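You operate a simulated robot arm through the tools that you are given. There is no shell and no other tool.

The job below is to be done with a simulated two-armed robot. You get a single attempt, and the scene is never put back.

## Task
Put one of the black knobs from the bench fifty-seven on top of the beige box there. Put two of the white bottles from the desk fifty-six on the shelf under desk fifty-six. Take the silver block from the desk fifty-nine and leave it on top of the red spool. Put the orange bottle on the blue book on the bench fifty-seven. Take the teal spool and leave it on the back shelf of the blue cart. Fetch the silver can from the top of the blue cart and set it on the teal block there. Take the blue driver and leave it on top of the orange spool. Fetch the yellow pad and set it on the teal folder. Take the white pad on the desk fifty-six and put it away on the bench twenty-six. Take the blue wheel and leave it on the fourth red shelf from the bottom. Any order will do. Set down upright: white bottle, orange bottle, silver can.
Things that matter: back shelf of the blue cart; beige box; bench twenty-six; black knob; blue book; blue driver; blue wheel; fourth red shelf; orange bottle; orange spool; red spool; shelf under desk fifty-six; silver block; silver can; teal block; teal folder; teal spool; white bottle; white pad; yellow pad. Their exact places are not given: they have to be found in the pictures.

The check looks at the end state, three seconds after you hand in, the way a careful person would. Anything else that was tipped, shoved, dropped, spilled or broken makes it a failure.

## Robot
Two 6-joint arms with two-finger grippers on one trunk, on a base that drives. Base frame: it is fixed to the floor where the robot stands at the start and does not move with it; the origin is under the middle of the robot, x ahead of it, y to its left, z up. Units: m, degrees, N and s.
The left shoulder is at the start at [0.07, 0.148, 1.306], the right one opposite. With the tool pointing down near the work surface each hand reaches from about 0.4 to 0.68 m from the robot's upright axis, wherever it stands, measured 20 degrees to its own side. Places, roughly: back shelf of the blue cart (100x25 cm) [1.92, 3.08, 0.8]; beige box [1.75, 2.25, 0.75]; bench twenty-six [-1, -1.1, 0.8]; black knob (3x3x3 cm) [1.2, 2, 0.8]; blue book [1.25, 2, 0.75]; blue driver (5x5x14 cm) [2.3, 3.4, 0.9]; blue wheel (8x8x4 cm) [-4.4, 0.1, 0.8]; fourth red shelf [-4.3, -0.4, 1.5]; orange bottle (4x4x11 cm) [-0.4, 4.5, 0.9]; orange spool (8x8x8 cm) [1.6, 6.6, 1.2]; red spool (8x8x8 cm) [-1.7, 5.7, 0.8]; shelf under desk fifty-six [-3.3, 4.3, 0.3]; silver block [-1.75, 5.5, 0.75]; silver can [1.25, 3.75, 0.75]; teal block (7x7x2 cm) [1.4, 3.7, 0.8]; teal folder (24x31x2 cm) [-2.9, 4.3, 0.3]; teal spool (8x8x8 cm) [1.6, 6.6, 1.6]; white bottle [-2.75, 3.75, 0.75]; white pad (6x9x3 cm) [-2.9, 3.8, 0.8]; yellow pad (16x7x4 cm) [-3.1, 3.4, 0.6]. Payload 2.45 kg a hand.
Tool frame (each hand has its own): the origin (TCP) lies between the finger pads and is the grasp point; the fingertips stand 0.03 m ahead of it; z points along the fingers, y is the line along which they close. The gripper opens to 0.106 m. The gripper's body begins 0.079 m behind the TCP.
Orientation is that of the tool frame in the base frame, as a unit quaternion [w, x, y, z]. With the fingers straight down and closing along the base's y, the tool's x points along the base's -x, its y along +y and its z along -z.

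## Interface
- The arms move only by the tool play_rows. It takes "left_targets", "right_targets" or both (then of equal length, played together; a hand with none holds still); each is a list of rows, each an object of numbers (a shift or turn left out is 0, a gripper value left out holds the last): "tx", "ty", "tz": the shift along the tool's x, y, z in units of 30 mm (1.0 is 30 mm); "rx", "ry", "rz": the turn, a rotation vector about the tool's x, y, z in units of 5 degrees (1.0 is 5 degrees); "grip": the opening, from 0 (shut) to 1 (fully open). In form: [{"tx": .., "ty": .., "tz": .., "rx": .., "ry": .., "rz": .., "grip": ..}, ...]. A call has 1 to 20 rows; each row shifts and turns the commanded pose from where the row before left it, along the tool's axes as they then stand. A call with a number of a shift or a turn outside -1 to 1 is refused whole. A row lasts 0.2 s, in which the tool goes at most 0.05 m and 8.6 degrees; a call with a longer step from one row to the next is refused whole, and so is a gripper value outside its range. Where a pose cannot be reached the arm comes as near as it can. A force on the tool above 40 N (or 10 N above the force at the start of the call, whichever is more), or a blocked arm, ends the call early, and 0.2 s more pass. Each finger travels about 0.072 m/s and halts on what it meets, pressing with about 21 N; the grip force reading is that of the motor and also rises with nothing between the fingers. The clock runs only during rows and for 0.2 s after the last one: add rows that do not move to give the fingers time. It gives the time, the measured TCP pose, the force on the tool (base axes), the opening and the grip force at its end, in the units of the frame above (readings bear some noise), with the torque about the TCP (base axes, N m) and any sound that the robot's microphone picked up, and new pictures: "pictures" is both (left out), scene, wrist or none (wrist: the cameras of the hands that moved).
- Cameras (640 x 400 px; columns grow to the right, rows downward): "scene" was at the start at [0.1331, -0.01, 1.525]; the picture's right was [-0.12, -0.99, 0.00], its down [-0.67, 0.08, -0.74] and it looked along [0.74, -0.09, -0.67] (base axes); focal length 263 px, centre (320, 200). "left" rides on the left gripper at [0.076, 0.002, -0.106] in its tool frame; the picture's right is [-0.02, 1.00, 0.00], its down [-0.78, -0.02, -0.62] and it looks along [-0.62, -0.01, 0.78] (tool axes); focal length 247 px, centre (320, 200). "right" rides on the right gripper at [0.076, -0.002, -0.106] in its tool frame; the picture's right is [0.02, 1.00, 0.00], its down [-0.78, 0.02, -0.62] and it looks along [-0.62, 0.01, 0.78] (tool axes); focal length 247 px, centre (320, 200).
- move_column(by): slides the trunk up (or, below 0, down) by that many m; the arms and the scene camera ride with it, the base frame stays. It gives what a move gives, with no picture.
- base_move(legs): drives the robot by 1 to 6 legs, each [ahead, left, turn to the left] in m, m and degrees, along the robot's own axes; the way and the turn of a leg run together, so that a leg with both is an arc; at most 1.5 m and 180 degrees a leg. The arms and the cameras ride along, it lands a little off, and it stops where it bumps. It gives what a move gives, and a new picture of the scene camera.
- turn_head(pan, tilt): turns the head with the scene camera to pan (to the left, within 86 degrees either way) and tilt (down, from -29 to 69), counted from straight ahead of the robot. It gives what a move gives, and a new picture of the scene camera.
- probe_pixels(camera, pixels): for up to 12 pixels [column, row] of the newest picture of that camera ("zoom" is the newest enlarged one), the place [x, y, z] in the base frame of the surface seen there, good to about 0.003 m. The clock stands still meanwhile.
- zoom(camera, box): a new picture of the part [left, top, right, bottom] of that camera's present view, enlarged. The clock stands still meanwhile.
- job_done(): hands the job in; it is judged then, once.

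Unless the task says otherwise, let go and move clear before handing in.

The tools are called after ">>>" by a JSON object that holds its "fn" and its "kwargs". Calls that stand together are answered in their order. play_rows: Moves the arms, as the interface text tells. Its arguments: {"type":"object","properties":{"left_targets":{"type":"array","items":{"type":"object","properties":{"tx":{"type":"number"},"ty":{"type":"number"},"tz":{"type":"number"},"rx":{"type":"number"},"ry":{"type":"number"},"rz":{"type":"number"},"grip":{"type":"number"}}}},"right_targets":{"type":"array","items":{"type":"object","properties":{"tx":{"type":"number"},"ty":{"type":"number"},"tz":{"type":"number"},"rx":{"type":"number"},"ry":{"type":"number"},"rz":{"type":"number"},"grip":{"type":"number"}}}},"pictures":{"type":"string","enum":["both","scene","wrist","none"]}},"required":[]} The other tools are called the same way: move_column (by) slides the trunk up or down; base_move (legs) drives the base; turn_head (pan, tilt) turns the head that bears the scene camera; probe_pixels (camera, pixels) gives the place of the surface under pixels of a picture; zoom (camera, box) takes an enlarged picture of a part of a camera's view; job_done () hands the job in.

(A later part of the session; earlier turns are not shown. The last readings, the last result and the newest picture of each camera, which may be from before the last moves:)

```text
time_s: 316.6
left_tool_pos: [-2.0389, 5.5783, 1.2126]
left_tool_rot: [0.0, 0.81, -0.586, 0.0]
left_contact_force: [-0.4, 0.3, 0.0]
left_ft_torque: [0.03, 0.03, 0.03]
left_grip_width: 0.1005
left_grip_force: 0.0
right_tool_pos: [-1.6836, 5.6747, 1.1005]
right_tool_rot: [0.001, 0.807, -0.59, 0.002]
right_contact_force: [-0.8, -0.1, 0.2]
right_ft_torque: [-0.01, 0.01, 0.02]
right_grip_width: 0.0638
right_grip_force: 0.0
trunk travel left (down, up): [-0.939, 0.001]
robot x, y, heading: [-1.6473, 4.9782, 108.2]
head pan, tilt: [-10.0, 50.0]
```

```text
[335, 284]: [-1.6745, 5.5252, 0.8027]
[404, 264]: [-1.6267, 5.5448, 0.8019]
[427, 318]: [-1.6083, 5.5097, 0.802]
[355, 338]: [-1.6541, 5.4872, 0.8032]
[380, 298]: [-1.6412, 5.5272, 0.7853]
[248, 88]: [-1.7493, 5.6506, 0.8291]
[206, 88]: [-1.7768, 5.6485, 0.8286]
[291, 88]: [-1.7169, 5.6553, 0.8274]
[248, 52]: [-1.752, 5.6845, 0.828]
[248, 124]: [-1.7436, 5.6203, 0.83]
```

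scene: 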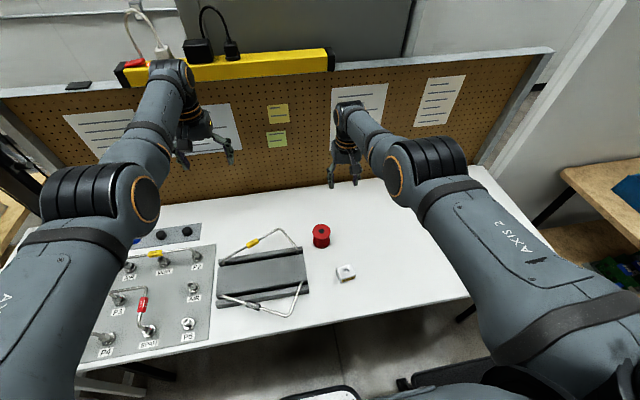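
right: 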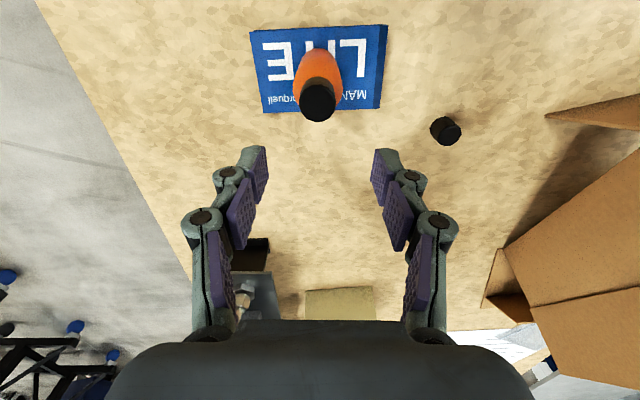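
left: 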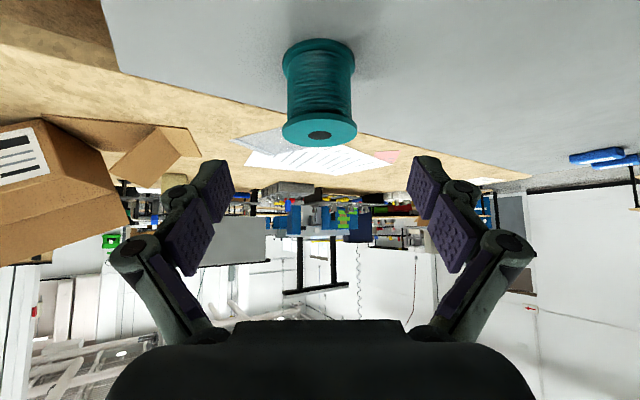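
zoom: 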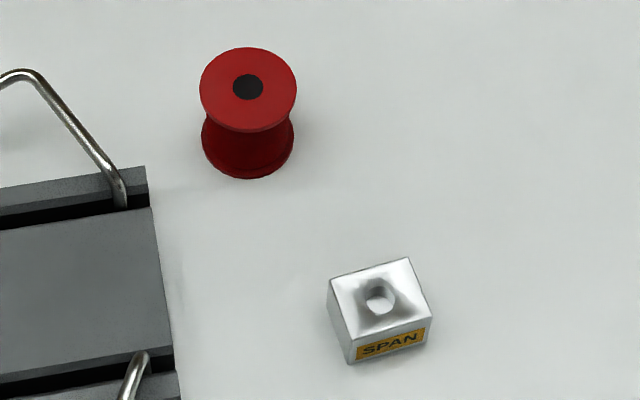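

Block centre (-1.641,5.517), spool centre (-1.748,5.652). I'll bring the right hand back and down over the block, turned 7° to match it.

>>> {"fn": "play_rows", "kwargs": {"right_targets": [{"tx": 0.9, "tz": 0.5, "grip": 0.8}, {"tx": 0.9, "tz": 0.5}, {"tx": 0.9, "tz": 0.5}, {"tx": 0.9, "tz": 0.5}, {"tx": 0.9, "tz": 0.5}, {"tx": 0.9, "tz": 0.5, "ty": 0.3}, {"rz": -0.7}, {"rz": -0.7}, {}], "pictures": "wrist"}}

```text
time_s: 318.6
left_tool_pos: [-2.0402, 5.5781, 1.2129]
left_tool_rot: [0.0, 0.81, -0.586, -0.001]
left_contact_force: [0.0, 0.5, 0.6]
left_ft_torque: [0.0, -0.04, 0.0]
left_grip_width: 0.1004
left_grip_force: 0.1
right_tool_pos: [-1.6859, 5.6207, 0.9682]
right_tool_rot: [0.002, 0.841, -0.54, 0.002]
right_contact_force: [0.0, 0.3, -0.9]
right_ft_torque: [0.03, -0.02, -0.01]
right_grip_width: 0.0847
right_grip_force: 0.0
right hand out of reach, approached as far as the arm can: row 1, 2, 3, 4, 5, 6
trunk travel left (down, up): [-0.939, 0.001]
robot x, y, heading: [-1.647, 4.9772, 108.3]
head pan, tilt: [-10.0, 50.0]
```

right: 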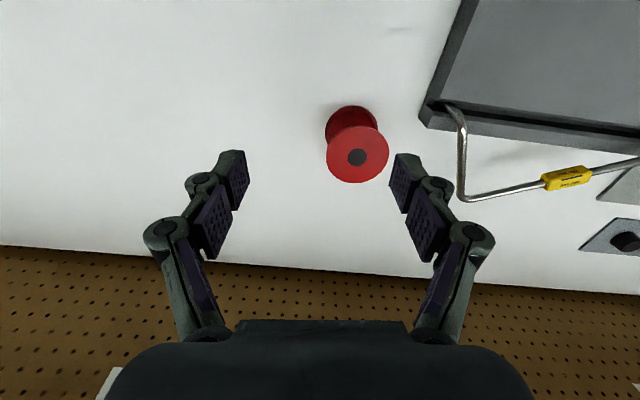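

The hand slid down instead of coming back (arm limit). It is free at z 0.968; I'll try moving it straight back now.

>>> {"fn": "play_rows", "kwargs": {"right_targets": [{"tx": 0.9}, {"tx": 0.9}, {"tx": 0.9}, {}], "pictures": "none"}}

```text
time_s: 319.6
left_tool_pos: [-2.0396, 5.5782, 1.2124]
left_tool_rot: [0.0, 0.81, -0.586, 0.0]
left_contact_force: [-0.2, 0.1, -0.8]
left_ft_torque: [0.01, -0.03, -0.04]
left_grip_width: 0.1008
left_grip_force: 0.0
right_tool_pos: [-1.6784, 5.6094, 0.9465]
right_tool_rot: [0.003, 0.842, -0.54, 0.002]
right_contact_force: [-0.2, 0.0, -0.4]
right_ft_torque: [-0.01, 0.02, 0.0]
right_grip_width: 0.0848
right_grip_force: 0.0
right hand out of reach, approached as far as the arm can: row 1, 2, 3
trunk travel left (down, up): [-0.939, 0.001]
robot x, y, heading: [-1.6485, 4.9785, 108.2]
head pan, tilt: [-10.0, 50.0]
```

The arm is stretched straight (its elbow singular), so it slides along the reach sphere. I'll command directly towards the shoulder (back and up) to bend the elbow.

>>> {"fn": "play_rows", "kwargs": {"right_targets": [{"tx": 0.86, "tz": -0.51}, {"tx": 0.86, "tz": -0.51}, {"tx": 0.86, "tz": -0.51}, {}], "pictures": "scene"}}

```text
time_s: 320.6
left_tool_pos: [-2.0402, 5.5776, 1.2122]
left_tool_rot: [0.0, 0.81, -0.586, 0.0]
left_contact_force: [0.6, -1.4, 0.1]
left_ft_torque: [0.01, -0.01, -0.02]
left_grip_width: 0.1004
left_grip_force: 0.1
right_tool_pos: [-1.6799, 5.6115, 0.9458]
right_tool_rot: [0.003, 0.841, -0.541, 0.002]
right_contact_force: [0.6, 0.7, -0.2]
right_ft_torque: [0.02, 0.03, 0.01]
right_grip_width: 0.0848
right_grip_force: 0.0
right hand out of reach, approached as far as the arm can: row 1, 2, 3
trunk travel left (down, up): [-0.939, 0.001]
robot x, y, heading: [-1.6536, 4.9814, 108.5]
head pan, tilt: [-10.0, 50.0]
```

scene: 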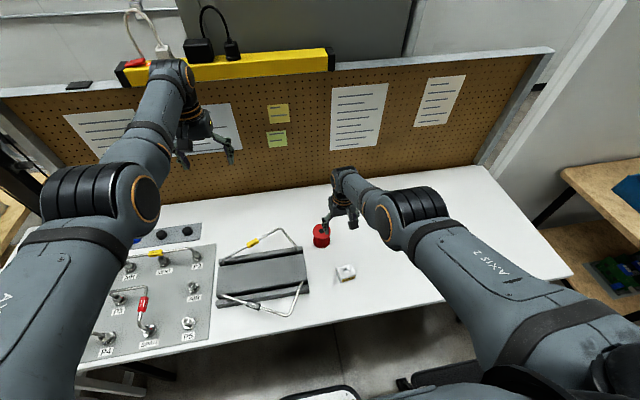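

No movement: the elbow is exactly stretched. I'll try pitching the hand (which changes the wrist centre) to get the solver out of the stretched pose.

>>> {"fn": "play_rows", "kwargs": {"right_targets": [{"ry": -1, "tz": -1}, {"ry": -1, "tz": -1}, {"ry": -1, "tz": -1}, {"ry": -1, "tz": -1}, {"ry": -1}, {"ry": -1}, {}], "pictures": "none"}}

```text
time_s: 322.1
left_tool_pos: [-2.0392, 5.5793, 1.2117]
left_tool_rot: [0.0, 0.81, -0.586, 0.0]
left_contact_force: [0.1, -0.2, -0.7]
left_ft_torque: [0.0, 0.0, -0.01]
left_grip_width: 0.1007
left_grip_force: 0.1
right_tool_pos: [-1.7285, 5.7224, 1.0003]
right_tool_rot: [-0.138, 0.813, -0.523, -0.216]
right_contact_force: [0.0, -0.9, -0.1]
right_ft_torque: [0.02, 0.03, -0.05]
right_grip_width: 0.0847
right_grip_force: 0.1
right hand out of reach, approached as far as the arm can: row 1, 2, 3, 4, 5, 6
trunk travel left (down, up): [-0.939, 0.001]
robot x, y, heading: [-1.6525, 4.9786, 108.1]
head pan, tilt: [-10.0, 50.0]
```

The elbow probably snapped slightly past straight, so inward moves are blocked. I'll back the base off into free space and work the arm loose there (outward, then inward).

>>> {"fn": "base_move", "kwargs": {"legs": [[-0.6, 0, 0]]}}

>>> {"fn": "play_rows", "kwargs": {"right_targets": [{"ry": 1, "tz": 1}, {"ry": 1, "tz": 1}, {"ry": 1, "tz": 1}, {"ry": 1, "tz": 1}, {"ry": 1, "tz": 1}, {"ry": 1, "tz": 1}, {"tx": -1, "tz": 0.6}, {"tx": -1, "tz": 0.6}, {"tx": -1, "tz": 0.6}, {"tx": 1, "tz": -0.5}, {"tx": 1, "tz": -0.5}, {"tx": 1, "tz": -0.5}, {"tx": 1, "tz": -0.5}, {"tx": 1, "tz": -0.5}, {"tx": 1, "tz": -0.5}, {}], "pictures": "scene"}}

```text
time_s: 325.6
left_tool_pos: [-1.8531, 5.0076, 1.2116]
left_tool_rot: [0.0, 0.81, -0.586, 0.001]
left_contact_force: [-0.8, 1.3, -0.3]
left_ft_torque: [0.03, -0.02, -0.01]
left_grip_width: 0.1009
left_grip_force: 0.1
right_tool_pos: [-1.5412, 5.1519, 0.9985]
right_tool_rot: [-0.136, 0.814, -0.522, -0.215]
right_contact_force: [0.3, -0.6, -1.2]
right_ft_torque: [-0.03, -0.04, -0.01]
right_grip_width: 0.0848
right_grip_force: 0.0
trunk travel left (down, up): [-0.939, 0.001]
robot x, y, heading: [-1.4649, 4.4116, 108.4]
head pan, tilt: [-10.0, 50.0]
```

scene: 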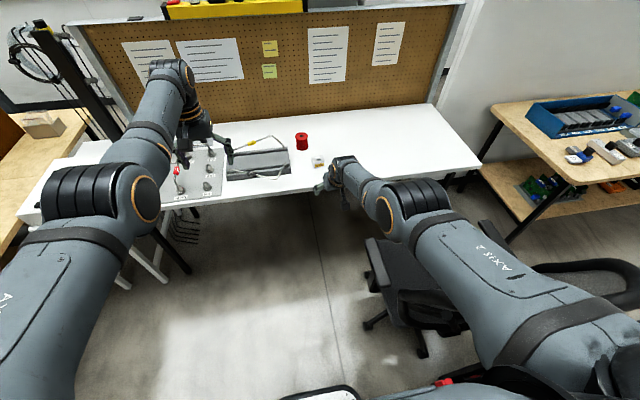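

```text
time_s: 328.9
left_tool_pos: [-1.852, 5.0066, 1.2118]
left_tool_rot: [0.0, 0.81, -0.586, 0.0]
left_contact_force: [0.0, -0.2, -0.4]
left_ft_torque: [0.0, -0.03, 0.02]
left_grip_width: 0.1006
left_grip_force: 0.1
right_tool_pos: [-1.404, 4.8719, 1.0219]
right_tool_rot: [0.002, 0.842, -0.54, 0.003]
right_contact_force: [0.8, -0.8, 0.4]
right_ft_torque: [-0.02, 0.02, -0.02]
right_grip_width: 0.0849
right_grip_force: 0.0
right hand out of reach, approached as far as the arm can: row 1, 2, 3, 4, 5, 6, 7, 8, 9
trunk travel left (down, up): [-0.939, 0.001]
robot x, y, heading: [-1.4591, 4.4074, 108.0]
head pan, tilt: [-10.0, 50.0]
```

scene: 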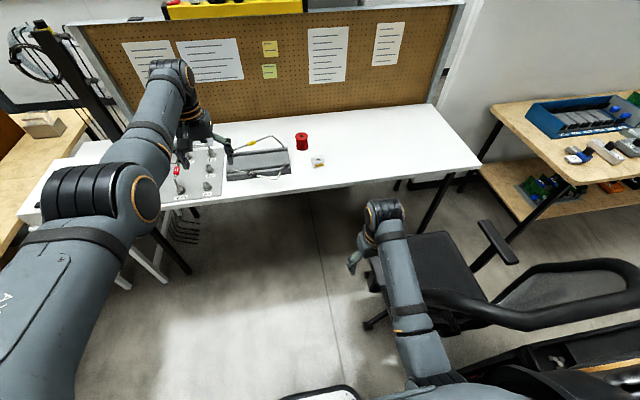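

The arm is loose again (hand at z 1.02, 0.42 m ahead). I'll drive back up to the desk.

>>> {"fn": "base_move", "kwargs": {"legs": [[0.6, 0, 0]]}}

>>> {"fn": "play_rows", "kwargs": {"right_targets": [{"tx": -0.8}, {"tx": -0.8}, {"tx": -0.8}, {}], "pictures": "both"}}

```text
time_s: 332.3
left_tool_pos: [-2.0368, 5.5756, 1.2134]
left_tool_rot: [0.0, 0.809, -0.588, 0.0]
left_contact_force: [-1.4, 0.7, -0.3]
left_ft_torque: [0.0, 0.0, 0.04]
left_grip_width: 0.1008
left_grip_force: 0.0
right_tool_pos: [-1.588, 5.4407, 1.0219]
right_tool_rot: [0.002, 0.841, -0.541, 0.001]
right_contact_force: [-1.0, 0.4, -0.5]
right_ft_torque: [-0.01, -0.04, 0.0]
right_grip_width: 0.0849
right_grip_force: 0.0
trunk travel left (down, up): [-0.939, 0.001]
robot x, y, heading: [-1.6516, 4.9735, 108.1]
head pan, tilt: [-10.0, 50.0]
```

scene: 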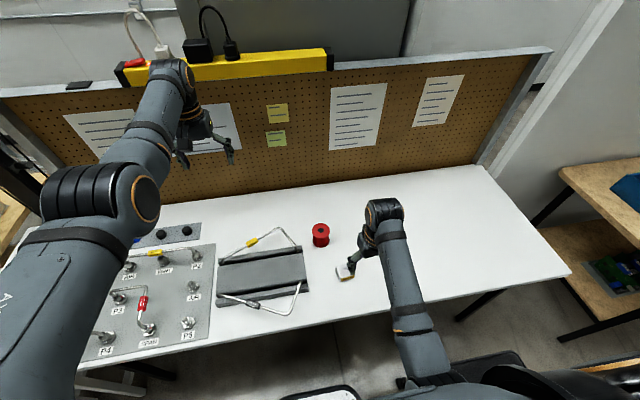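

```text
time_s: 333.3
left_tool_pos: [-2.0372, 5.5765, 1.2127]
left_tool_rot: [0.001, 0.809, -0.588, 0.0]
left_contact_force: [0.4, 0.5, 0.1]
left_ft_torque: [-0.01, -0.02, 0.01]
left_grip_width: 0.1008
left_grip_force: 0.0
right_tool_pos: [-1.6185, 5.5084, 1.0207]
right_tool_rot: [0.003, 0.841, -0.541, 0.003]
right_contact_force: [-0.1, 0.0, 0.6]
right_ft_torque: [0.0, -0.02, 0.01]
right_grip_width: 0.0846
right_grip_force: 0.0
trunk travel left (down, up): [-0.939, 0.001]
robot x, y, heading: [-1.6442, 4.979, 107.9]
head pan, tilt: [-10.0, 50.0]
```

scene: 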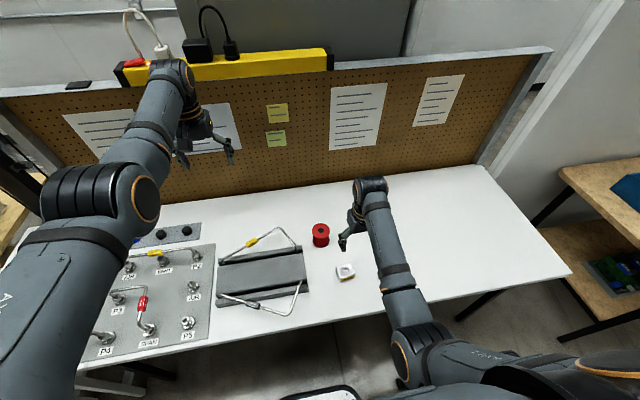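
right: 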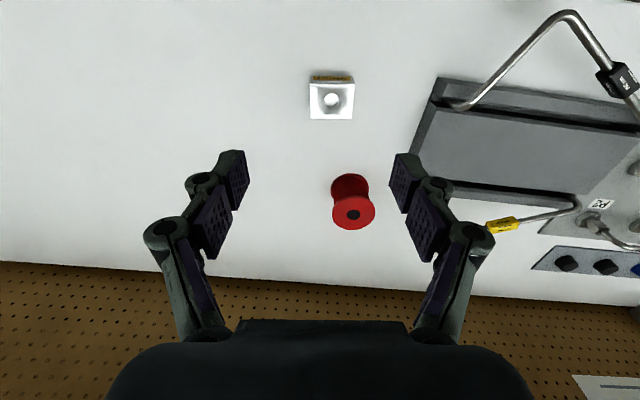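

The block (331,95) is square to the hand. I'll shift 17 mm ahead and 17 mm left, then lower the trunk 0.15 m and check.

>>> {"fn": "play_rows", "kwargs": {"right_targets": [{"tx": -0.57, "ty": 0.56}, {}], "pictures": "none"}}

>>> {"fn": "move_column", "kwargs": {"by": -0.15}}

>>> {"fn": "zoom", "kwargs": {"camera": "right", "box": [0, 0, 640, 400]}}

>>> {"fn": "probe_pixels", "kwargs": {"camera": "zoom", "pixels": [[320, 140], [300, 140], [340, 140], [320, 120], [320, 160]]}}

```text
time_s: 333.9
left_tool_pos: [-2.0378, 5.5757, 1.213]
left_tool_rot: [0.0, 0.809, -0.588, -0.001]
left_contact_force: [-0.3, 0.0, -0.2]
left_ft_torque: [-0.05, -0.01, 0.01]
left_grip_width: 0.1004
left_grip_force: 0.1
right_tool_pos: [-1.6403, 5.5151, 1.02]
right_tool_rot: [0.002, 0.841, -0.541, 0.003]
right_contact_force: [-0.5, 0.3, -0.1]
right_ft_torque: [-0.01, 0.01, 0.0]
right_grip_width: 0.0849
right_grip_force: 0.2
trunk travel left (down, up): [-0.939, 0.001]
robot x, y, heading: [-1.6499, 4.9783, 107.9]
head pan, tilt: [-10.0, 50.0]
```

```text
time_s: 335.7
left_tool_pos: [-2.0377, 5.5763, 1.0632]
left_tool_rot: [0.0, 0.809, -0.588, 0.0]
left_contact_force: [-0.5, 0.0, -0.1]
left_ft_torque: [0.0, 0.0, 0.0]
left_grip_width: 0.1006
left_grip_force: 0.1
right_tool_pos: [-1.6394, 5.5159, 0.8712]
right_tool_rot: [0.002, 0.841, -0.541, 0.003]
right_contact_force: [0.2, -0.1, 0.4]
right_ft_torque: [0.01, 0.0, -0.02]
right_grip_width: 0.0852
right_grip_force: 0.1
trunk travel left (down, up): [-0.789, 0.151]
robot x, y, heading: [-1.6534, 4.9804, 108.2]
head pan, tilt: [-10.0, 50.0]
```

```text
1.00 times, centred on (320, 200) of right (not enlarged: the box is as wide or as high as the picture)
```

zoom: 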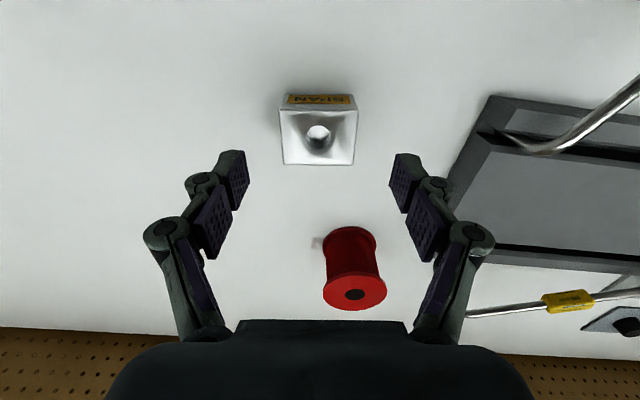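

```text
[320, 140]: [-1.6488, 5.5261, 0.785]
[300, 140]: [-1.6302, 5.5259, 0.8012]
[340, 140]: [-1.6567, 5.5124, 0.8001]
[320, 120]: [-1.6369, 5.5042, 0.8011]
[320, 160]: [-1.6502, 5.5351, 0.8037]
```

The block is aligned between the fingers. I'll lower the trunk a further 73 mm so the tips are just above the desk, then grip.

>>> {"fn": "move_column", "kwargs": {"by": -0.073}}

>>> {"fn": "play_rows", "kwargs": {"right_targets": [{"tx": -0.08, "grip": 0.35}, {}, {}, {}, {}], "pictures": "wrist"}}

```text
time_s: 336.8
left_tool_pos: [-2.0376, 5.5766, 0.9896]
left_tool_rot: [-0.001, 0.809, -0.588, 0.0]
left_contact_force: [-0.2, 0.5, -0.5]
left_ft_torque: [0.01, 0.03, -0.04]
left_grip_width: 0.1007
left_grip_force: 0.2
right_tool_pos: [-1.6402, 5.5155, 0.7972]
right_tool_rot: [0.003, 0.841, -0.541, 0.002]
right_contact_force: [0.4, 0.3, 0.1]
right_ft_torque: [0.04, 0.03, 0.0]
right_grip_width: 0.0847
right_grip_force: 0.0
trunk travel left (down, up): [-0.716, 0.224]
robot x, y, heading: [-1.6497, 4.9764, 107.9]
head pan, tilt: [-10.0, 50.0]
```

```text
time_s: 338.0
left_tool_pos: [-2.0374, 5.5761, 0.989]
left_tool_rot: [-0.001, 0.809, -0.588, -0.001]
left_contact_force: [-0.2, 0.9, -0.6]
left_ft_torque: [-0.03, 0.0, 0.02]
left_grip_width: 0.1007
left_grip_force: 0.0
right_tool_pos: [-1.6414, 5.5181, 0.7976]
right_tool_rot: [0.003, 0.841, -0.541, 0.002]
right_contact_force: [0.6, 0.8, 5.0]
right_ft_torque: [-0.05, -0.13, 0.03]
right_grip_width: 0.0577
right_grip_force: 21.1
trunk travel left (down, up): [-0.716, 0.224]
robot x, y, heading: [-1.6503, 4.9772, 108.0]
head pan, tilt: [-10.0, 50.0]
```

right: 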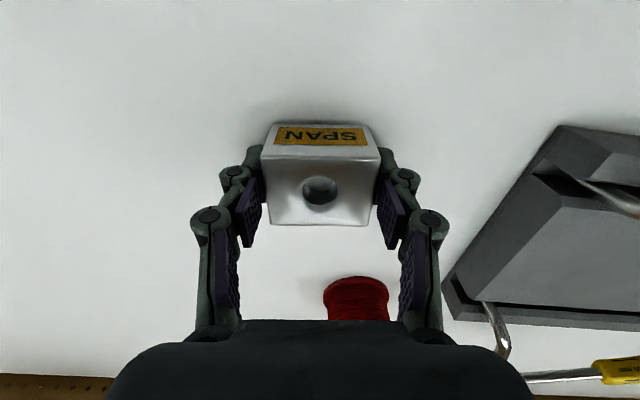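

Gripped (0.0577). I'll lift, then move 166 mm ahead and 42 mm left over the red spool while rising a little more.

>>> {"fn": "play_rows", "kwargs": {"right_targets": [{"tz": -1}, {"tz": -1}, {"tx": -0.92, "ty": 0.23, "tz": -0.25}, {"tx": -0.92, "ty": 0.23, "tz": -0.25}, {"tx": -0.92, "ty": 0.23, "tz": -0.25}, {"tx": -0.92, "ty": 0.23, "tz": -0.25}, {"tx": -0.92, "ty": 0.23, "tz": -0.25}, {"tx": -0.92, "ty": 0.23, "tz": -0.25}, {}], "pictures": "both"}}

>>> {"fn": "zoom", "kwargs": {"camera": "scene", "box": [270, 160, 410, 290]}}

```text
time_s: 340.0
left_tool_pos: [-2.0362, 5.5763, 0.9898]
left_tool_rot: [0.0, 0.809, -0.588, -0.001]
left_contact_force: [0.6, 0.7, 1.0]
left_ft_torque: [0.02, -0.03, -0.01]
left_grip_width: 0.1008
left_grip_force: 0.0
right_tool_pos: [-1.7462, 5.6502, 0.9027]
right_tool_rot: [0.002, 0.841, -0.541, 0.001]
right_contact_force: [0.7, 0.4, -2.8]
right_ft_torque: [0.04, 0.01, 0.0]
right_grip_width: 0.0577
right_grip_force: 20.9
trunk travel left (down, up): [-0.716, 0.224]
robot x, y, heading: [-1.6452, 4.9796, 107.9]
head pan, tilt: [-10.0, 50.0]
```

scene: 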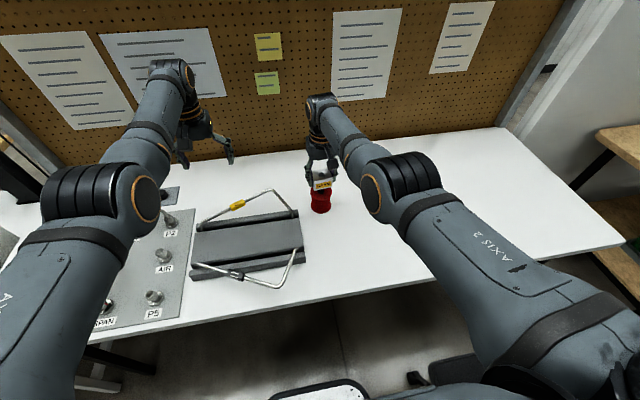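
right: 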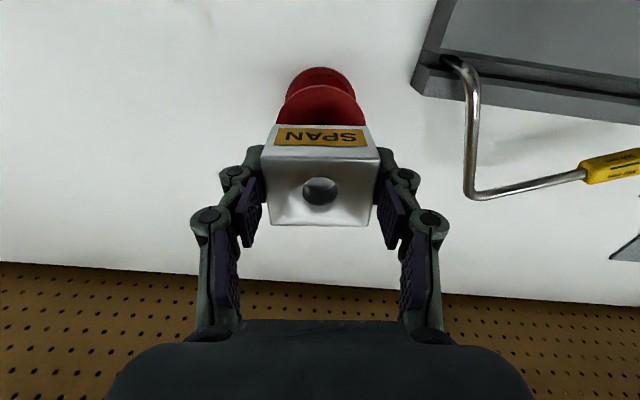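

```text
3.08 times, centred on (340, 225) of scene
```

zoom: 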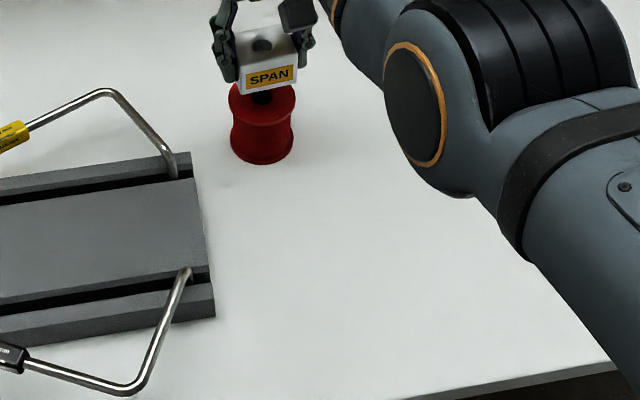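

The block is over the spool's centre. I'll lower with the trunk 31 mm and then in 2 mm steps.

>>> {"fn": "move_column", "kwargs": {"by": -0.03}}

>>> {"fn": "move_column", "kwargs": {"by": -0.002}}

```text
time_s: 340.8
left_tool_pos: [-2.0375, 5.5769, 0.9594]
left_tool_rot: [0.0, 0.809, -0.588, 0.0]
left_contact_force: [-0.6, -0.3, -0.3]
left_ft_torque: [-0.02, -0.01, -0.02]
left_grip_width: 0.1007
left_grip_force: 0.0
right_tool_pos: [-1.7474, 5.6514, 0.8725]
right_tool_rot: [0.002, 0.841, -0.541, 0.002]
right_contact_force: [0.1, -0.4, -1.9]
right_ft_torque: [0.02, -0.03, 0.0]
right_grip_width: 0.0575
right_grip_force: 20.4
trunk travel left (down, up): [-0.686, 0.254]
robot x, y, heading: [-1.6481, 4.9796, 108.2]
head pan, tilt: [-10.0, 50.0]
```

```text
time_s: 341.3
left_tool_pos: [-2.0376, 5.5784, 0.9584]
left_tool_rot: [0.001, 0.809, -0.588, 0.0]
left_contact_force: [0.5, -0.6, 0.3]
left_ft_torque: [-0.01, -0.01, 0.02]
left_grip_width: 0.1007
left_grip_force: 0.1
right_tool_pos: [-1.7467, 5.6518, 0.8708]
right_tool_rot: [0.002, 0.841, -0.541, 0.002]
right_contact_force: [-0.5, 0.2, -1.9]
right_ft_torque: [-0.01, 0.02, 0.0]
right_grip_width: 0.0577
right_grip_force: 21.0
trunk travel left (down, up): [-0.684, 0.256]
robot x, y, heading: [-1.6453, 4.9791, 108.0]
head pan, tilt: [-10.0, 50.0]
```

>>> {"fn": "move_column", "kwargs": {"by": -0.002}}

>>> {"fn": "zoom", "kwargs": {"camera": "scene", "box": [295, 165, 365, 235]}}

```text
time_s: 341.8
left_tool_pos: [-2.037, 5.5767, 0.9554]
left_tool_rot: [0.0, 0.809, -0.588, 0.0]
left_contact_force: [-0.3, 0.6, -0.6]
left_ft_torque: [0.0, 0.0, -0.01]
left_grip_width: 0.1007
left_grip_force: 0.2
right_tool_pos: [-1.747, 5.6519, 0.8686]
right_tool_rot: [0.002, 0.841, -0.541, 0.001]
right_contact_force: [0.2, 0.3, -0.5]
right_ft_torque: [0.04, -0.09, 0.02]
right_grip_width: 0.0576
right_grip_force: 20.6
trunk travel left (down, up): [-0.682, 0.258]
robot x, y, heading: [-1.6499, 4.9773, 108.4]
head pan, tilt: [-10.0, 50.0]
```

```text
5.71 times, centred on (330, 200) of scene
```

zoom: 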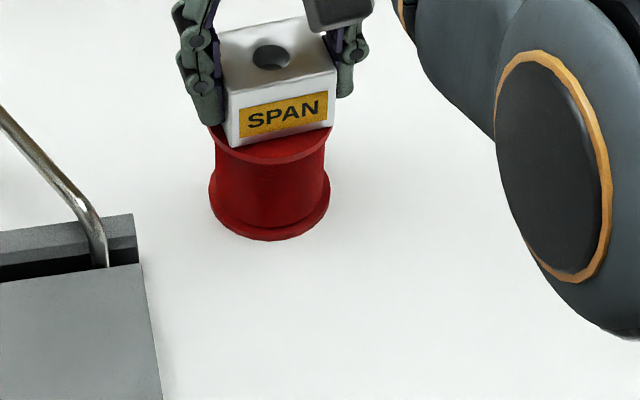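

The block touches the spool (load shifting). I'll open the fingers, then rise.

>>> {"fn": "move_column", "kwargs": {"by": -0.001}}

>>> {"fn": "play_rows", "kwargs": {"right_targets": [{"grip": 0.7}, {"grip": 0.8}, {}, {}], "pictures": "none"}}

>>> {"fn": "move_column", "kwargs": {"by": 0.2}}

>>> {"fn": "zoom", "kwargs": {"camera": "scene", "box": [250, 150, 410, 290]}}

```text
time_s: 342.3
left_tool_pos: [-2.0372, 5.5774, 0.9553]
left_tool_rot: [-0.001, 0.809, -0.587, -0.001]
left_contact_force: [0.8, 0.0, 0.0]
left_ft_torque: [0.0, -0.01, 0.04]
left_grip_width: 0.1007
left_grip_force: 0.1
right_tool_pos: [-1.7475, 5.651, 0.8697]
right_tool_rot: [0.001, 0.841, -0.541, 0.0]
right_contact_force: [-0.7, 1.2, 5.2]
right_ft_torque: [-0.02, -0.14, 0.05]
right_grip_width: 0.0576
right_grip_force: 20.9
trunk travel left (down, up): [-0.681, 0.259]
robot x, y, heading: [-1.6477, 4.9774, 108.4]
head pan, tilt: [-10.0, 50.0]
```

```text
time_s: 343.3
left_tool_pos: [-2.0371, 5.5757, 0.9552]
left_tool_rot: [0.0, 0.809, -0.588, 0.0]
left_contact_force: [0.4, 0.1, -0.2]
left_ft_torque: [-0.03, 0.01, -0.03]
left_grip_width: 0.1007
left_grip_force: 0.1
right_tool_pos: [-1.7468, 5.6507, 0.8677]
right_tool_rot: [0.002, 0.842, -0.54, 0.002]
right_contact_force: [0.0, 0.6, 0.4]
right_ft_torque: [0.01, 0.0, 0.01]
right_grip_width: 0.0845
right_grip_force: 0.0
trunk travel left (down, up): [-0.681, 0.259]
robot x, y, heading: [-1.6497, 4.9805, 107.9]
head pan, tilt: [-10.0, 50.0]
```

```text
time_s: 345.5
left_tool_pos: [-2.0371, 5.5761, 1.1541]
left_tool_rot: [0.0, 0.809, -0.587, 0.0]
left_contact_force: [-0.3, 0.7, 0.3]
left_ft_torque: [0.02, 0.0, -0.01]
left_grip_width: 0.1008
left_grip_force: 0.1
right_tool_pos: [-1.7471, 5.6517, 1.0664]
right_tool_rot: [0.003, 0.841, -0.541, 0.002]
right_contact_force: [1.0, -0.3, -0.5]
right_ft_torque: [-0.01, -0.01, 0.01]
right_grip_width: 0.085
right_grip_force: 0.1
trunk travel left (down, up): [-0.881, 0.059]
robot x, y, heading: [-1.65, 4.9785, 108.2]
head pan, tilt: [-10.0, 50.0]
```

```text
2.86 times, centred on (330, 220) of scene
```

zoom: 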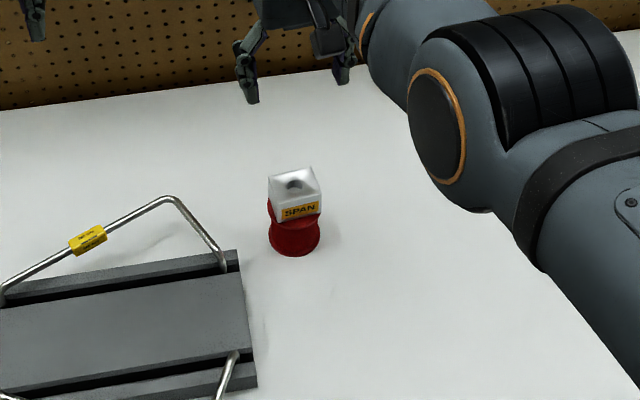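

The silver block sits on the red spool. Next desk fifty-six: I back off, turn left to heading ~198 and look at it.

>>> {"fn": "play_rows", "kwargs": {"right_targets": [{"rz": 0.7, "tx": 0.5}, {"rz": 0.7, "tx": 0.5}, {"tx": 0.8}, {"tx": 0.8}, {}], "pictures": "none"}}

>>> {"fn": "base_move", "kwargs": {"legs": [[-0.6, 0.2, 0], [0, 0, 90]]}}

>>> {"fn": "turn_head", "kwargs": {"pan": 10, "tilt": 35}}

```text
time_s: 346.7
left_tool_pos: [-2.0374, 5.5775, 1.1541]
left_tool_rot: [-0.001, 0.809, -0.588, 0.0]
left_contact_force: [0.5, 0.5, -0.4]
left_ft_torque: [0.0, -0.01, 0.0]
left_grip_width: 0.1008
left_grip_force: 0.0
right_tool_pos: [-1.7206, 5.5775, 1.0687]
right_tool_rot: [0.001, 0.807, -0.591, 0.002]
right_contact_force: [0.0, -0.6, 0.1]
right_ft_torque: [-0.01, 0.0, -0.01]
right_grip_width: 0.0848
right_grip_force: 0.0
trunk travel left (down, up): [-0.881, 0.059]
robot x, y, heading: [-1.6475, 4.9744, 108.1]
head pan, tilt: [-10.0, 50.0]
```

```text
time_s: 354.1
left_tool_pos: [-2.2453, 3.9475, 1.1543]
left_tool_rot: [0.0, 0.987, 0.161, 0.0]
left_contact_force: [-0.6, -1.2, 0.1]
left_ft_torque: [0.0, -0.01, -0.06]
left_grip_width: 0.1008
left_grip_force: 0.1
right_tool_pos: [-2.2505, 4.2635, 1.068]
right_tool_rot: [0.001, 0.987, 0.158, 0.003]
right_contact_force: [-0.3, 0.2, -0.7]
right_ft_torque: [0.0, 0.03, -0.04]
right_grip_width: 0.0849
right_grip_force: 0.0
trunk travel left (down, up): [-0.881, 0.059]
robot x, y, heading: [-1.6534, 4.3445, -161.6]
head pan, tilt: [-10.0, 50.0]
```

scene: 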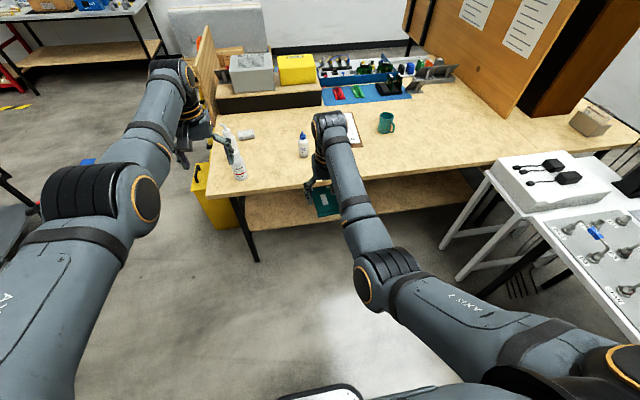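

```text
time_s: 354.9
left_tool_pos: [-2.2456, 3.9472, 1.1546]
left_tool_rot: [0.0, 0.987, 0.161, 0.0]
left_contact_force: [0.4, 0.4, 0.2]
left_ft_torque: [-0.01, 0.02, 0.01]
left_grip_width: 0.1007
left_grip_force: 0.1
right_tool_pos: [-2.2495, 4.2628, 1.0672]
right_tool_rot: [0.0, 0.988, 0.157, 0.002]
right_contact_force: [0.3, -0.4, -0.1]
right_ft_torque: [0.0, -0.04, 0.0]
right_grip_width: 0.0846
right_grip_force: 0.1
trunk travel left (down, up): [-0.881, 0.059]
robot x, y, heading: [-1.6502, 4.3445, -161.3]
head pan, tilt: [10.0, 35.0]
```

scene: 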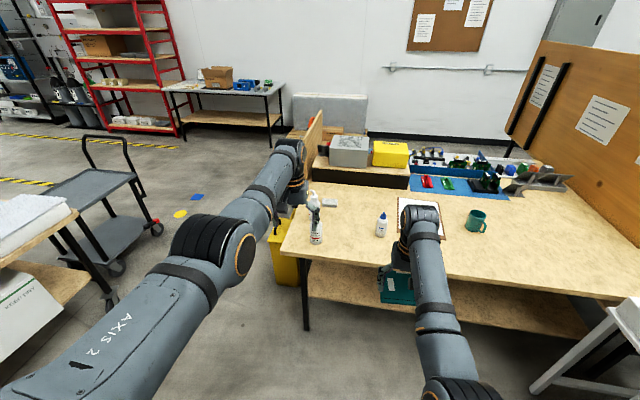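

On desk fifty-six I see pump bottles near (313,215), a small squeeze bottle (381,224) and a small white pad at (330,202). I zoom in.

>>> {"fn": "zoom", "kwargs": {"camera": "scene", "box": [280, 170, 420, 270]}}

>>> {"fn": "probe_pixels", "kwargs": {"camera": "zoom", "pixels": [[165, 280], [165, 330], [143, 150], [228, 145], [462, 240], [462, 290], [150, 190], [100, 330], [60, 300], [560, 310], [570, 220]]}}

```text
4.00 times, centred on (350, 220) of scene
```

zoom: 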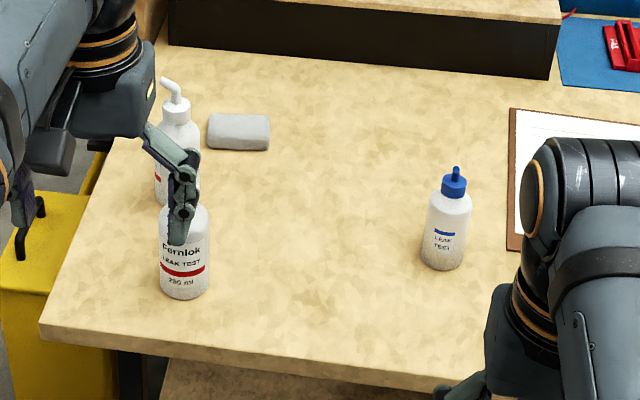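

```text
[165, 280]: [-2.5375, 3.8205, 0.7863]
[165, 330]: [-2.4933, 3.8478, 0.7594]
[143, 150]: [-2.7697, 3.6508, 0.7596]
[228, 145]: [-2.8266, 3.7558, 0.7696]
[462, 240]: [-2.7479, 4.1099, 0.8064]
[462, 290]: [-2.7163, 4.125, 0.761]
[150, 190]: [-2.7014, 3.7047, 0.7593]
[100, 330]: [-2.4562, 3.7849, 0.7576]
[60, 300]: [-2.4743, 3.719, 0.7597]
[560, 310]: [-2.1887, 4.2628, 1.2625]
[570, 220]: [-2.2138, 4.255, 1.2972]
```

Two identical white pump bottles stand at the desk's left corner (zoom (185,250) and (175,140)); a third has a blue cap. My left hand hides them, so I pull the left hand back and pitch the right hand 45°, then look again.

>>> {"fn": "base_move", "kwargs": {"legs": [[-0.15, 0, 0]]}}

>>> {"fn": "play_rows", "kwargs": {"left_targets": [{"ty": 0.9, "tz": 0.5}, {"ty": 0.9, "tz": 0.5}, {"ty": 0.9, "tz": 0.5}, {"ty": 0.9, "tz": 0.5}, {"tx": 0.9}, {"tx": 0.9}, {"tx": 0.9}, {"tx": 0.9}, {}, {}], "right_targets": [{"ry": -1}, {"ry": -1}, {"ry": -1}, {"ry": -1}, {"ry": -1}, {"ry": -1}, {"ry": -1}, {"ry": -1}, {"ry": -1}, {}], "pictures": "scene"}}

>>> {"fn": "zoom", "kwargs": {"camera": "scene", "box": [260, 150, 440, 300]}}

```text
time_s: 356.3
left_tool_pos: [-2.1065, 3.9941, 1.1528]
left_tool_rot: [0.0, 0.987, 0.162, 0.001]
left_contact_force: [-0.6, 0.3, -0.2]
left_ft_torque: [0.03, 0.01, 0.04]
left_grip_width: 0.1004
left_grip_force: 0.1
right_tool_pos: [-2.1112, 4.3099, 1.0671]
right_tool_rot: [-0.001, 0.987, 0.158, 0.005]
right_contact_force: [-1.0, -0.1, 0.6]
right_ft_torque: [0.0, -0.05, 0.01]
right_grip_width: 0.0848
right_grip_force: 0.0
trunk travel left (down, up): [-0.881, 0.059]
robot x, y, heading: [-1.5088, 4.3883, -161.4]
head pan, tilt: [10.0, 35.0]
```

scene: 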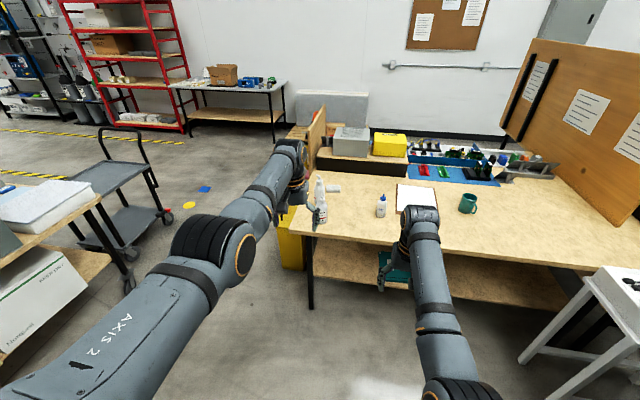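

```text
time_s: 357.8
left_tool_pos: [-2.0542, 3.8903, 1.0852]
left_tool_rot: [-0.002, 0.987, 0.162, 0.001]
left_contact_force: [-0.8, 1.4, 0.7]
left_ft_torque: [-0.03, -0.02, 0.01]
left_grip_width: 0.1006
left_grip_force: 0.1
left hand out of reach, approached as far as the arm can: row 3, 5, 6, 7
right_tool_pos: [-2.182, 4.3517, 1.1571]
right_tool_rot: [-0.007, 0.919, 0.142, -0.368]
right_contact_force: [-0.1, -0.1, -0.7]
right_ft_torque: [0.02, 0.01, 0.0]
right_grip_width: 0.0848
right_grip_force: 0.1
trunk travel left (down, up): [-0.881, 0.059]
robot x, y, heading: [-1.5105, 4.385, -161.5]
head pan, tilt: [10.0, 35.0]
stopped in row 7 (right hand): the arm was blocked; the commanded pose is now the measured one
```

scene: 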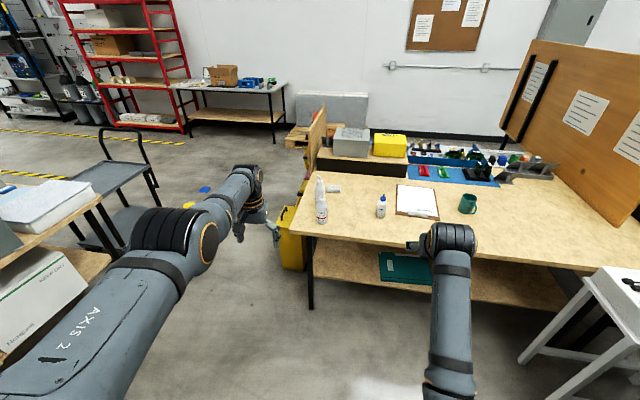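

```text
2.67 times, centred on (350, 225) of scene
```

zoom: 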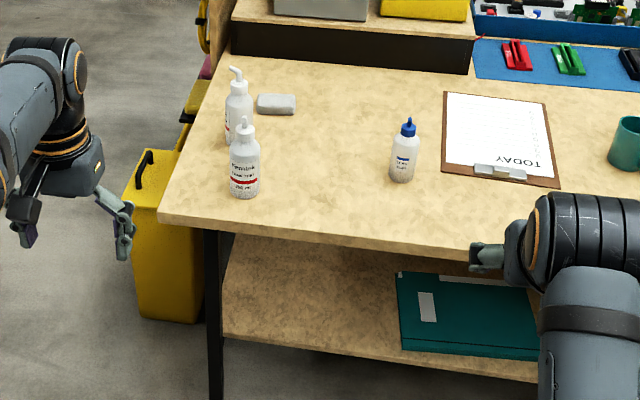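

Now both pump bottles (244,165), (240,110), the pad (276,104), and the teal folder on the shelf (465,315) are clear. Probing.

>>> {"fn": "probe_pixels", "kwargs": {"camera": "zoom", "pixels": [[244, 125], [244, 160], [244, 192], [235, 170], [240, 75], [240, 95], [232, 135], [262, 104], [290, 96], [290, 110], [276, 104], [403, 175]]}}

>>> {"fn": "probe_pixels", "kwargs": {"camera": "zoom", "pixels": [[400, 275], [402, 348], [520, 280], [530, 358], [300, 340], [235, 330], [300, 270], [380, 350], [165, 215], [470, 320], [215, 320], [320, 240]]}}

```text
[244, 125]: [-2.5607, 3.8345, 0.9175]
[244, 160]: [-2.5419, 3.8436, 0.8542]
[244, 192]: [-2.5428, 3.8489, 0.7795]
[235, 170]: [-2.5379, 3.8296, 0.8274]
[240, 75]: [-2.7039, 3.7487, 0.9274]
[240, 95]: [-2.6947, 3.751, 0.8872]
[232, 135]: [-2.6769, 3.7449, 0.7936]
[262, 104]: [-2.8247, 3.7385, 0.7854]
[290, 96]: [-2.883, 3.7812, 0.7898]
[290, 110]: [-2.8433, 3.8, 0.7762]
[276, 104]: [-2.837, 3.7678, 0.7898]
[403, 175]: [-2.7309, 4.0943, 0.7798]
```

```text
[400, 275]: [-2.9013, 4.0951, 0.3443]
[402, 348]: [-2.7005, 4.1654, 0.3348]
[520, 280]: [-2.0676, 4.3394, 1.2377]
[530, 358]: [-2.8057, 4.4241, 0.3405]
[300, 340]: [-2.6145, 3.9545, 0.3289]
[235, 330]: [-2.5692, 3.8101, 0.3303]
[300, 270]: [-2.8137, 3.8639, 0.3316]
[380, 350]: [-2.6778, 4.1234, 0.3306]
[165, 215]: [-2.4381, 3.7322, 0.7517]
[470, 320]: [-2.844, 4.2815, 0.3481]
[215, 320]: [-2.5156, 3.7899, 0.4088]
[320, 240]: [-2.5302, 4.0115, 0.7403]
```

The shelf is at z 0.33, its front edge about 0.1 m behind the desk's edge, the folder at (-2.70..-2.90, 4.1..4.4). The left arm again got stretched; I'll loosen it (outward, then inward).

>>> {"fn": "play_rows", "kwargs": {"left_targets": [{"tx": -1, "tz": 0.6}, {"tx": -1, "tz": 0.6}, {"tx": 1, "tz": -0.3}, {"tx": 1, "tz": -0.3}, {"tx": 1, "tz": 0}, {"tx": 1}, {"tx": 1, "tz": 0.3}, {"tx": 1, "tz": 0.3}, {"tx": 1, "tz": 0.3}, {}], "pictures": "scene"}}

```text
time_s: 360.0
left_tool_pos: [-2.0305, 3.8859, 1.0091]
left_tool_rot: [-0.001, 0.987, 0.162, 0.002]
left_contact_force: [0.9, 0.3, 0.6]
left_ft_torque: [-0.01, 0.0, -0.03]
left_grip_width: 0.1006
left_grip_force: 0.0
left hand out of reach, approached as far as the arm can: row 1, 2, 3, 4, 5, 6, 7, 8, 9
right_tool_pos: [-2.1808, 4.3528, 1.1567]
right_tool_rot: [-0.007, 0.92, 0.141, -0.367]
right_contact_force: [0.2, -0.4, 0.3]
right_ft_torque: [0.01, 0.02, -0.01]
right_grip_width: 0.0847
right_grip_force: 0.1
trunk travel left (down, up): [-0.881, 0.059]
robot x, y, heading: [-1.5116, 4.3881, -161.2]
head pan, tilt: [10.0, 35.0]
```

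scene: 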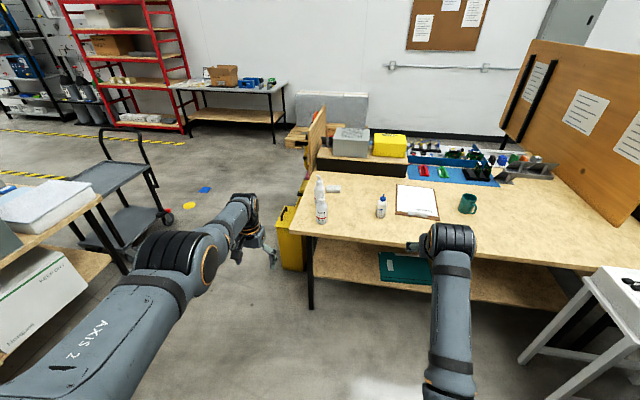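

Still stretched. I'll repeat the sequence that worked for the right arm: pitch forward and back, out, then in.

>>> {"fn": "play_rows", "kwargs": {"left_targets": [{"ry": -1, "tz": -1}, {"ry": -1, "tz": -1}, {"ry": -1, "tz": -1}, {"ry": -1, "tz": -1}, {"ry": -1}, {"ry": -1}, {}], "pictures": "none"}}

>>> {"fn": "play_rows", "kwargs": {"left_targets": [{"ry": 1, "tz": 1}, {"ry": 1, "tz": 1}, {"ry": 1, "tz": 1}, {"ry": 1, "tz": 1}, {"ry": 1, "tz": 1}, {"ry": 1, "tz": 1}, {"tx": -1, "tz": 0.6}, {"tx": -1, "tz": 0.6}, {"tx": -1, "tz": 0.6}, {"tx": 1, "tz": -0.5}, {"tx": 1, "tz": -0.5}, {"tx": 1, "tz": -0.5}, {"tx": 1, "tz": -0.5}, {"tx": 1, "tz": -0.5}, {"tx": 1, "tz": -0.5}, {}], "pictures": "scene"}}

```text
time_s: 361.6
left_tool_pos: [-2.1379, 3.8235, 1.1006]
left_tool_rot: [0.041, 0.954, 0.157, -0.254]
left_contact_force: [-2.0, 0.3, -0.2]
left_ft_torque: [0.01, 0.03, -0.01]
left_grip_width: 0.1007
left_grip_force: 0.1
left hand out of reach, approached as far as the arm can: row 1, 2, 3, 4, 5, 6
right_tool_pos: [-2.1818, 4.3531, 1.157]
right_tool_rot: [-0.008, 0.92, 0.141, -0.367]
right_contact_force: [0.2, 0.2, 0.4]
right_ft_torque: [-0.02, 0.01, -0.02]
right_grip_width: 0.0845
right_grip_force: 0.1
trunk travel left (down, up): [-0.881, 0.059]
robot x, y, heading: [-1.509, 4.3921, -161.2]
head pan, tilt: [10.0, 35.0]
```

```text
time_s: 365.0
left_tool_pos: [-1.8672, 3.9604, 1.0356]
left_tool_rot: [0.0, 0.987, 0.161, 0.0]
left_contact_force: [-1.2, -0.3, 0.4]
left_ft_torque: [0.01, 0.02, 0.01]
left_grip_width: 0.1008
left_grip_force: 0.0
left hand out of reach, approached as far as the arm can: row 1, 2, 3, 4, 5, 6, 7, 8, 9, 14, 15
right_tool_pos: [-2.1827, 4.3525, 1.1567]
right_tool_rot: [-0.008, 0.92, 0.141, -0.366]
right_contact_force: [0.8, 0.2, -0.4]
right_ft_torque: [0.0, -0.02, 0.01]
right_grip_width: 0.0847
right_grip_force: 0.0
trunk travel left (down, up): [-0.881, 0.059]
robot x, y, heading: [-1.5084, 4.3921, -161.3]
head pan, tilt: [10.0, 35.0]
```

scene: 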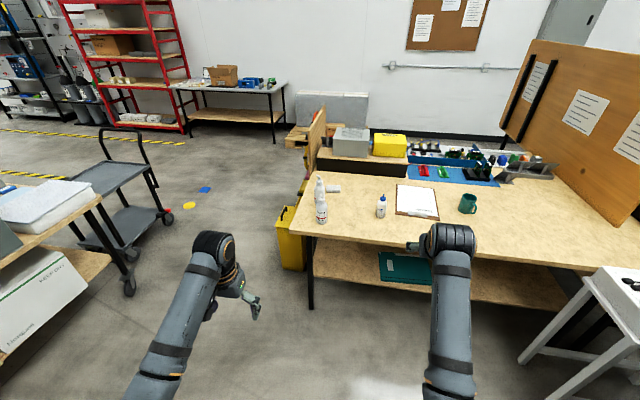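

Loose again: left hand is 0.48 m ahead, z 1.04. Bottle 1's axis is about (-2.565,3.834). I'll drive so that the right hand can reach it.

>>> {"fn": "base_move", "kwargs": {"legs": [[0.56, 0.309, 0]]}}

>>> {"fn": "turn_head", "kwargs": {"pan": -5, "tilt": 45}}

>>> {"fn": "zoom", "kwargs": {"camera": "scene", "box": [220, 100, 440, 280]}}

```text
time_s: 368.6
left_tool_pos: [-2.2969, 3.4909, 1.0348]
left_tool_rot: [0.0, 0.987, 0.162, -0.001]
left_contact_force: [0.1, -1.0, 0.7]
left_ft_torque: [0.0, -0.04, -0.02]
left_grip_width: 0.101
left_grip_force: 0.0
right_tool_pos: [-2.6132, 3.8819, 1.1565]
right_tool_rot: [-0.007, 0.919, 0.142, -0.367]
right_contact_force: [-0.6, 0.8, 0.2]
right_ft_torque: [0.01, 0.01, 0.04]
right_grip_width: 0.0848
right_grip_force: 0.1
trunk travel left (down, up): [-0.881, 0.059]
robot x, y, heading: [-1.9377, 3.9213, -161.5]
head pan, tilt: [10.0, 35.0]
```

scene: 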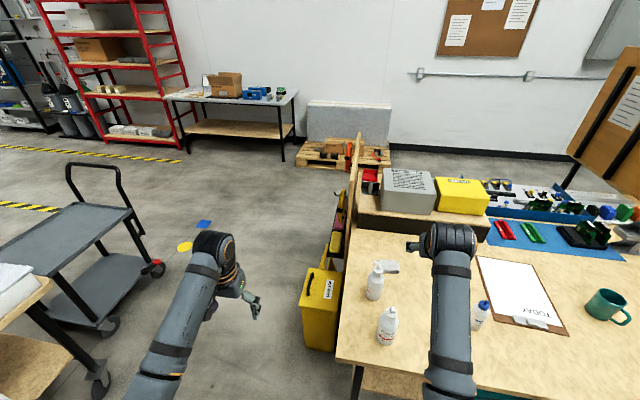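

```text
time_s: 369.3
left_tool_pos: [-2.2982, 3.4891, 1.0359]
left_tool_rot: [-0.002, 0.987, 0.163, 0.0]
left_contact_force: [0.8, -0.4, 0.5]
left_ft_torque: [-0.01, -0.01, -0.01]
left_grip_width: 0.1007
left_grip_force: 0.1
right_tool_pos: [-2.6136, 3.8827, 1.1558]
right_tool_rot: [-0.008, 0.92, 0.142, -0.367]
right_contact_force: [-0.1, 0.5, 0.1]
right_ft_torque: [0.02, -0.02, -0.01]
right_grip_width: 0.0846
right_grip_force: 0.1
trunk travel left (down, up): [-0.881, 0.059]
robot x, y, heading: [-1.9383, 3.9213, -161.6]
head pan, tilt: [-5.0, 45.0]
```

scene: 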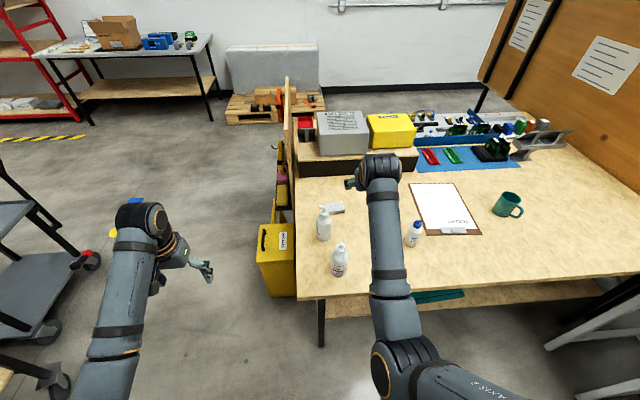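

```text
2.22 times, centred on (330, 190) of scene
```

zoom: 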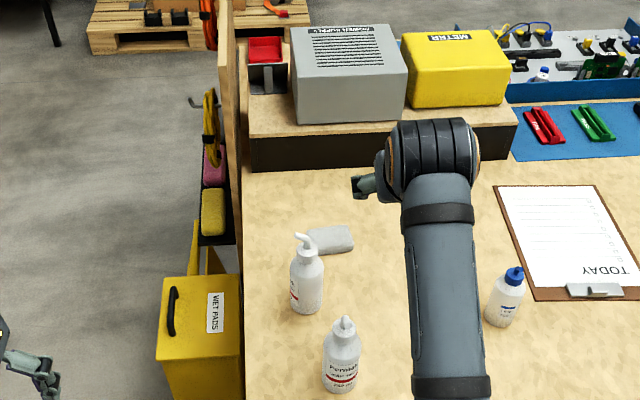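

I see both pump bottles (342,350), (307,280), the white pad (330,240), and in the side tray the yellow pad (212,212). Probing all.

>>> {"fn": "probe_pixels", "kwargs": {"camera": "zoom", "pixels": [[342, 322], [342, 345], [342, 380], [325, 350], [360, 350], [307, 255], [307, 275], [307, 300], [292, 280], [323, 280], [318, 240], [345, 242]]}}

>>> {"fn": "probe_pixels", "kwargs": {"camera": "zoom", "pixels": [[212, 190], [212, 212], [205, 230], [222, 230], [204, 195], [220, 193], [213, 165], [215, 243], [200, 220], [233, 220], [200, 310], [200, 285]]}}

```text
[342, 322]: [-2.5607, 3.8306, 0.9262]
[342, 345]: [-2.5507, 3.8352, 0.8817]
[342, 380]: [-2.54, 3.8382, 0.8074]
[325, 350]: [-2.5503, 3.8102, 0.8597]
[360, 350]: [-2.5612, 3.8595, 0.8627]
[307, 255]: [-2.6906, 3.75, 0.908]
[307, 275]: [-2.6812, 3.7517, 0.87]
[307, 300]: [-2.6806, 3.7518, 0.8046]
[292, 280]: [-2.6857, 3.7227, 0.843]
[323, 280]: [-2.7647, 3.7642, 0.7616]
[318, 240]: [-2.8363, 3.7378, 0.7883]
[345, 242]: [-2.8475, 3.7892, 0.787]
```

```text
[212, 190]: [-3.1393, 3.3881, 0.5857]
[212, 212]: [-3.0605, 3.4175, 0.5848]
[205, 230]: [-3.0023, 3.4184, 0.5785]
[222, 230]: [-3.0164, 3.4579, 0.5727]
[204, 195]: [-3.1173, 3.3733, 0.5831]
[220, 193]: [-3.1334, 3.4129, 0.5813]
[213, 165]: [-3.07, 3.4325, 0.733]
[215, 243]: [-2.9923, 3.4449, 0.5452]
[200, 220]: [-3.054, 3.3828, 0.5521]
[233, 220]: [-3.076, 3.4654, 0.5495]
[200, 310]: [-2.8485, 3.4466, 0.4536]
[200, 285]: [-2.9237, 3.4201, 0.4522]
```

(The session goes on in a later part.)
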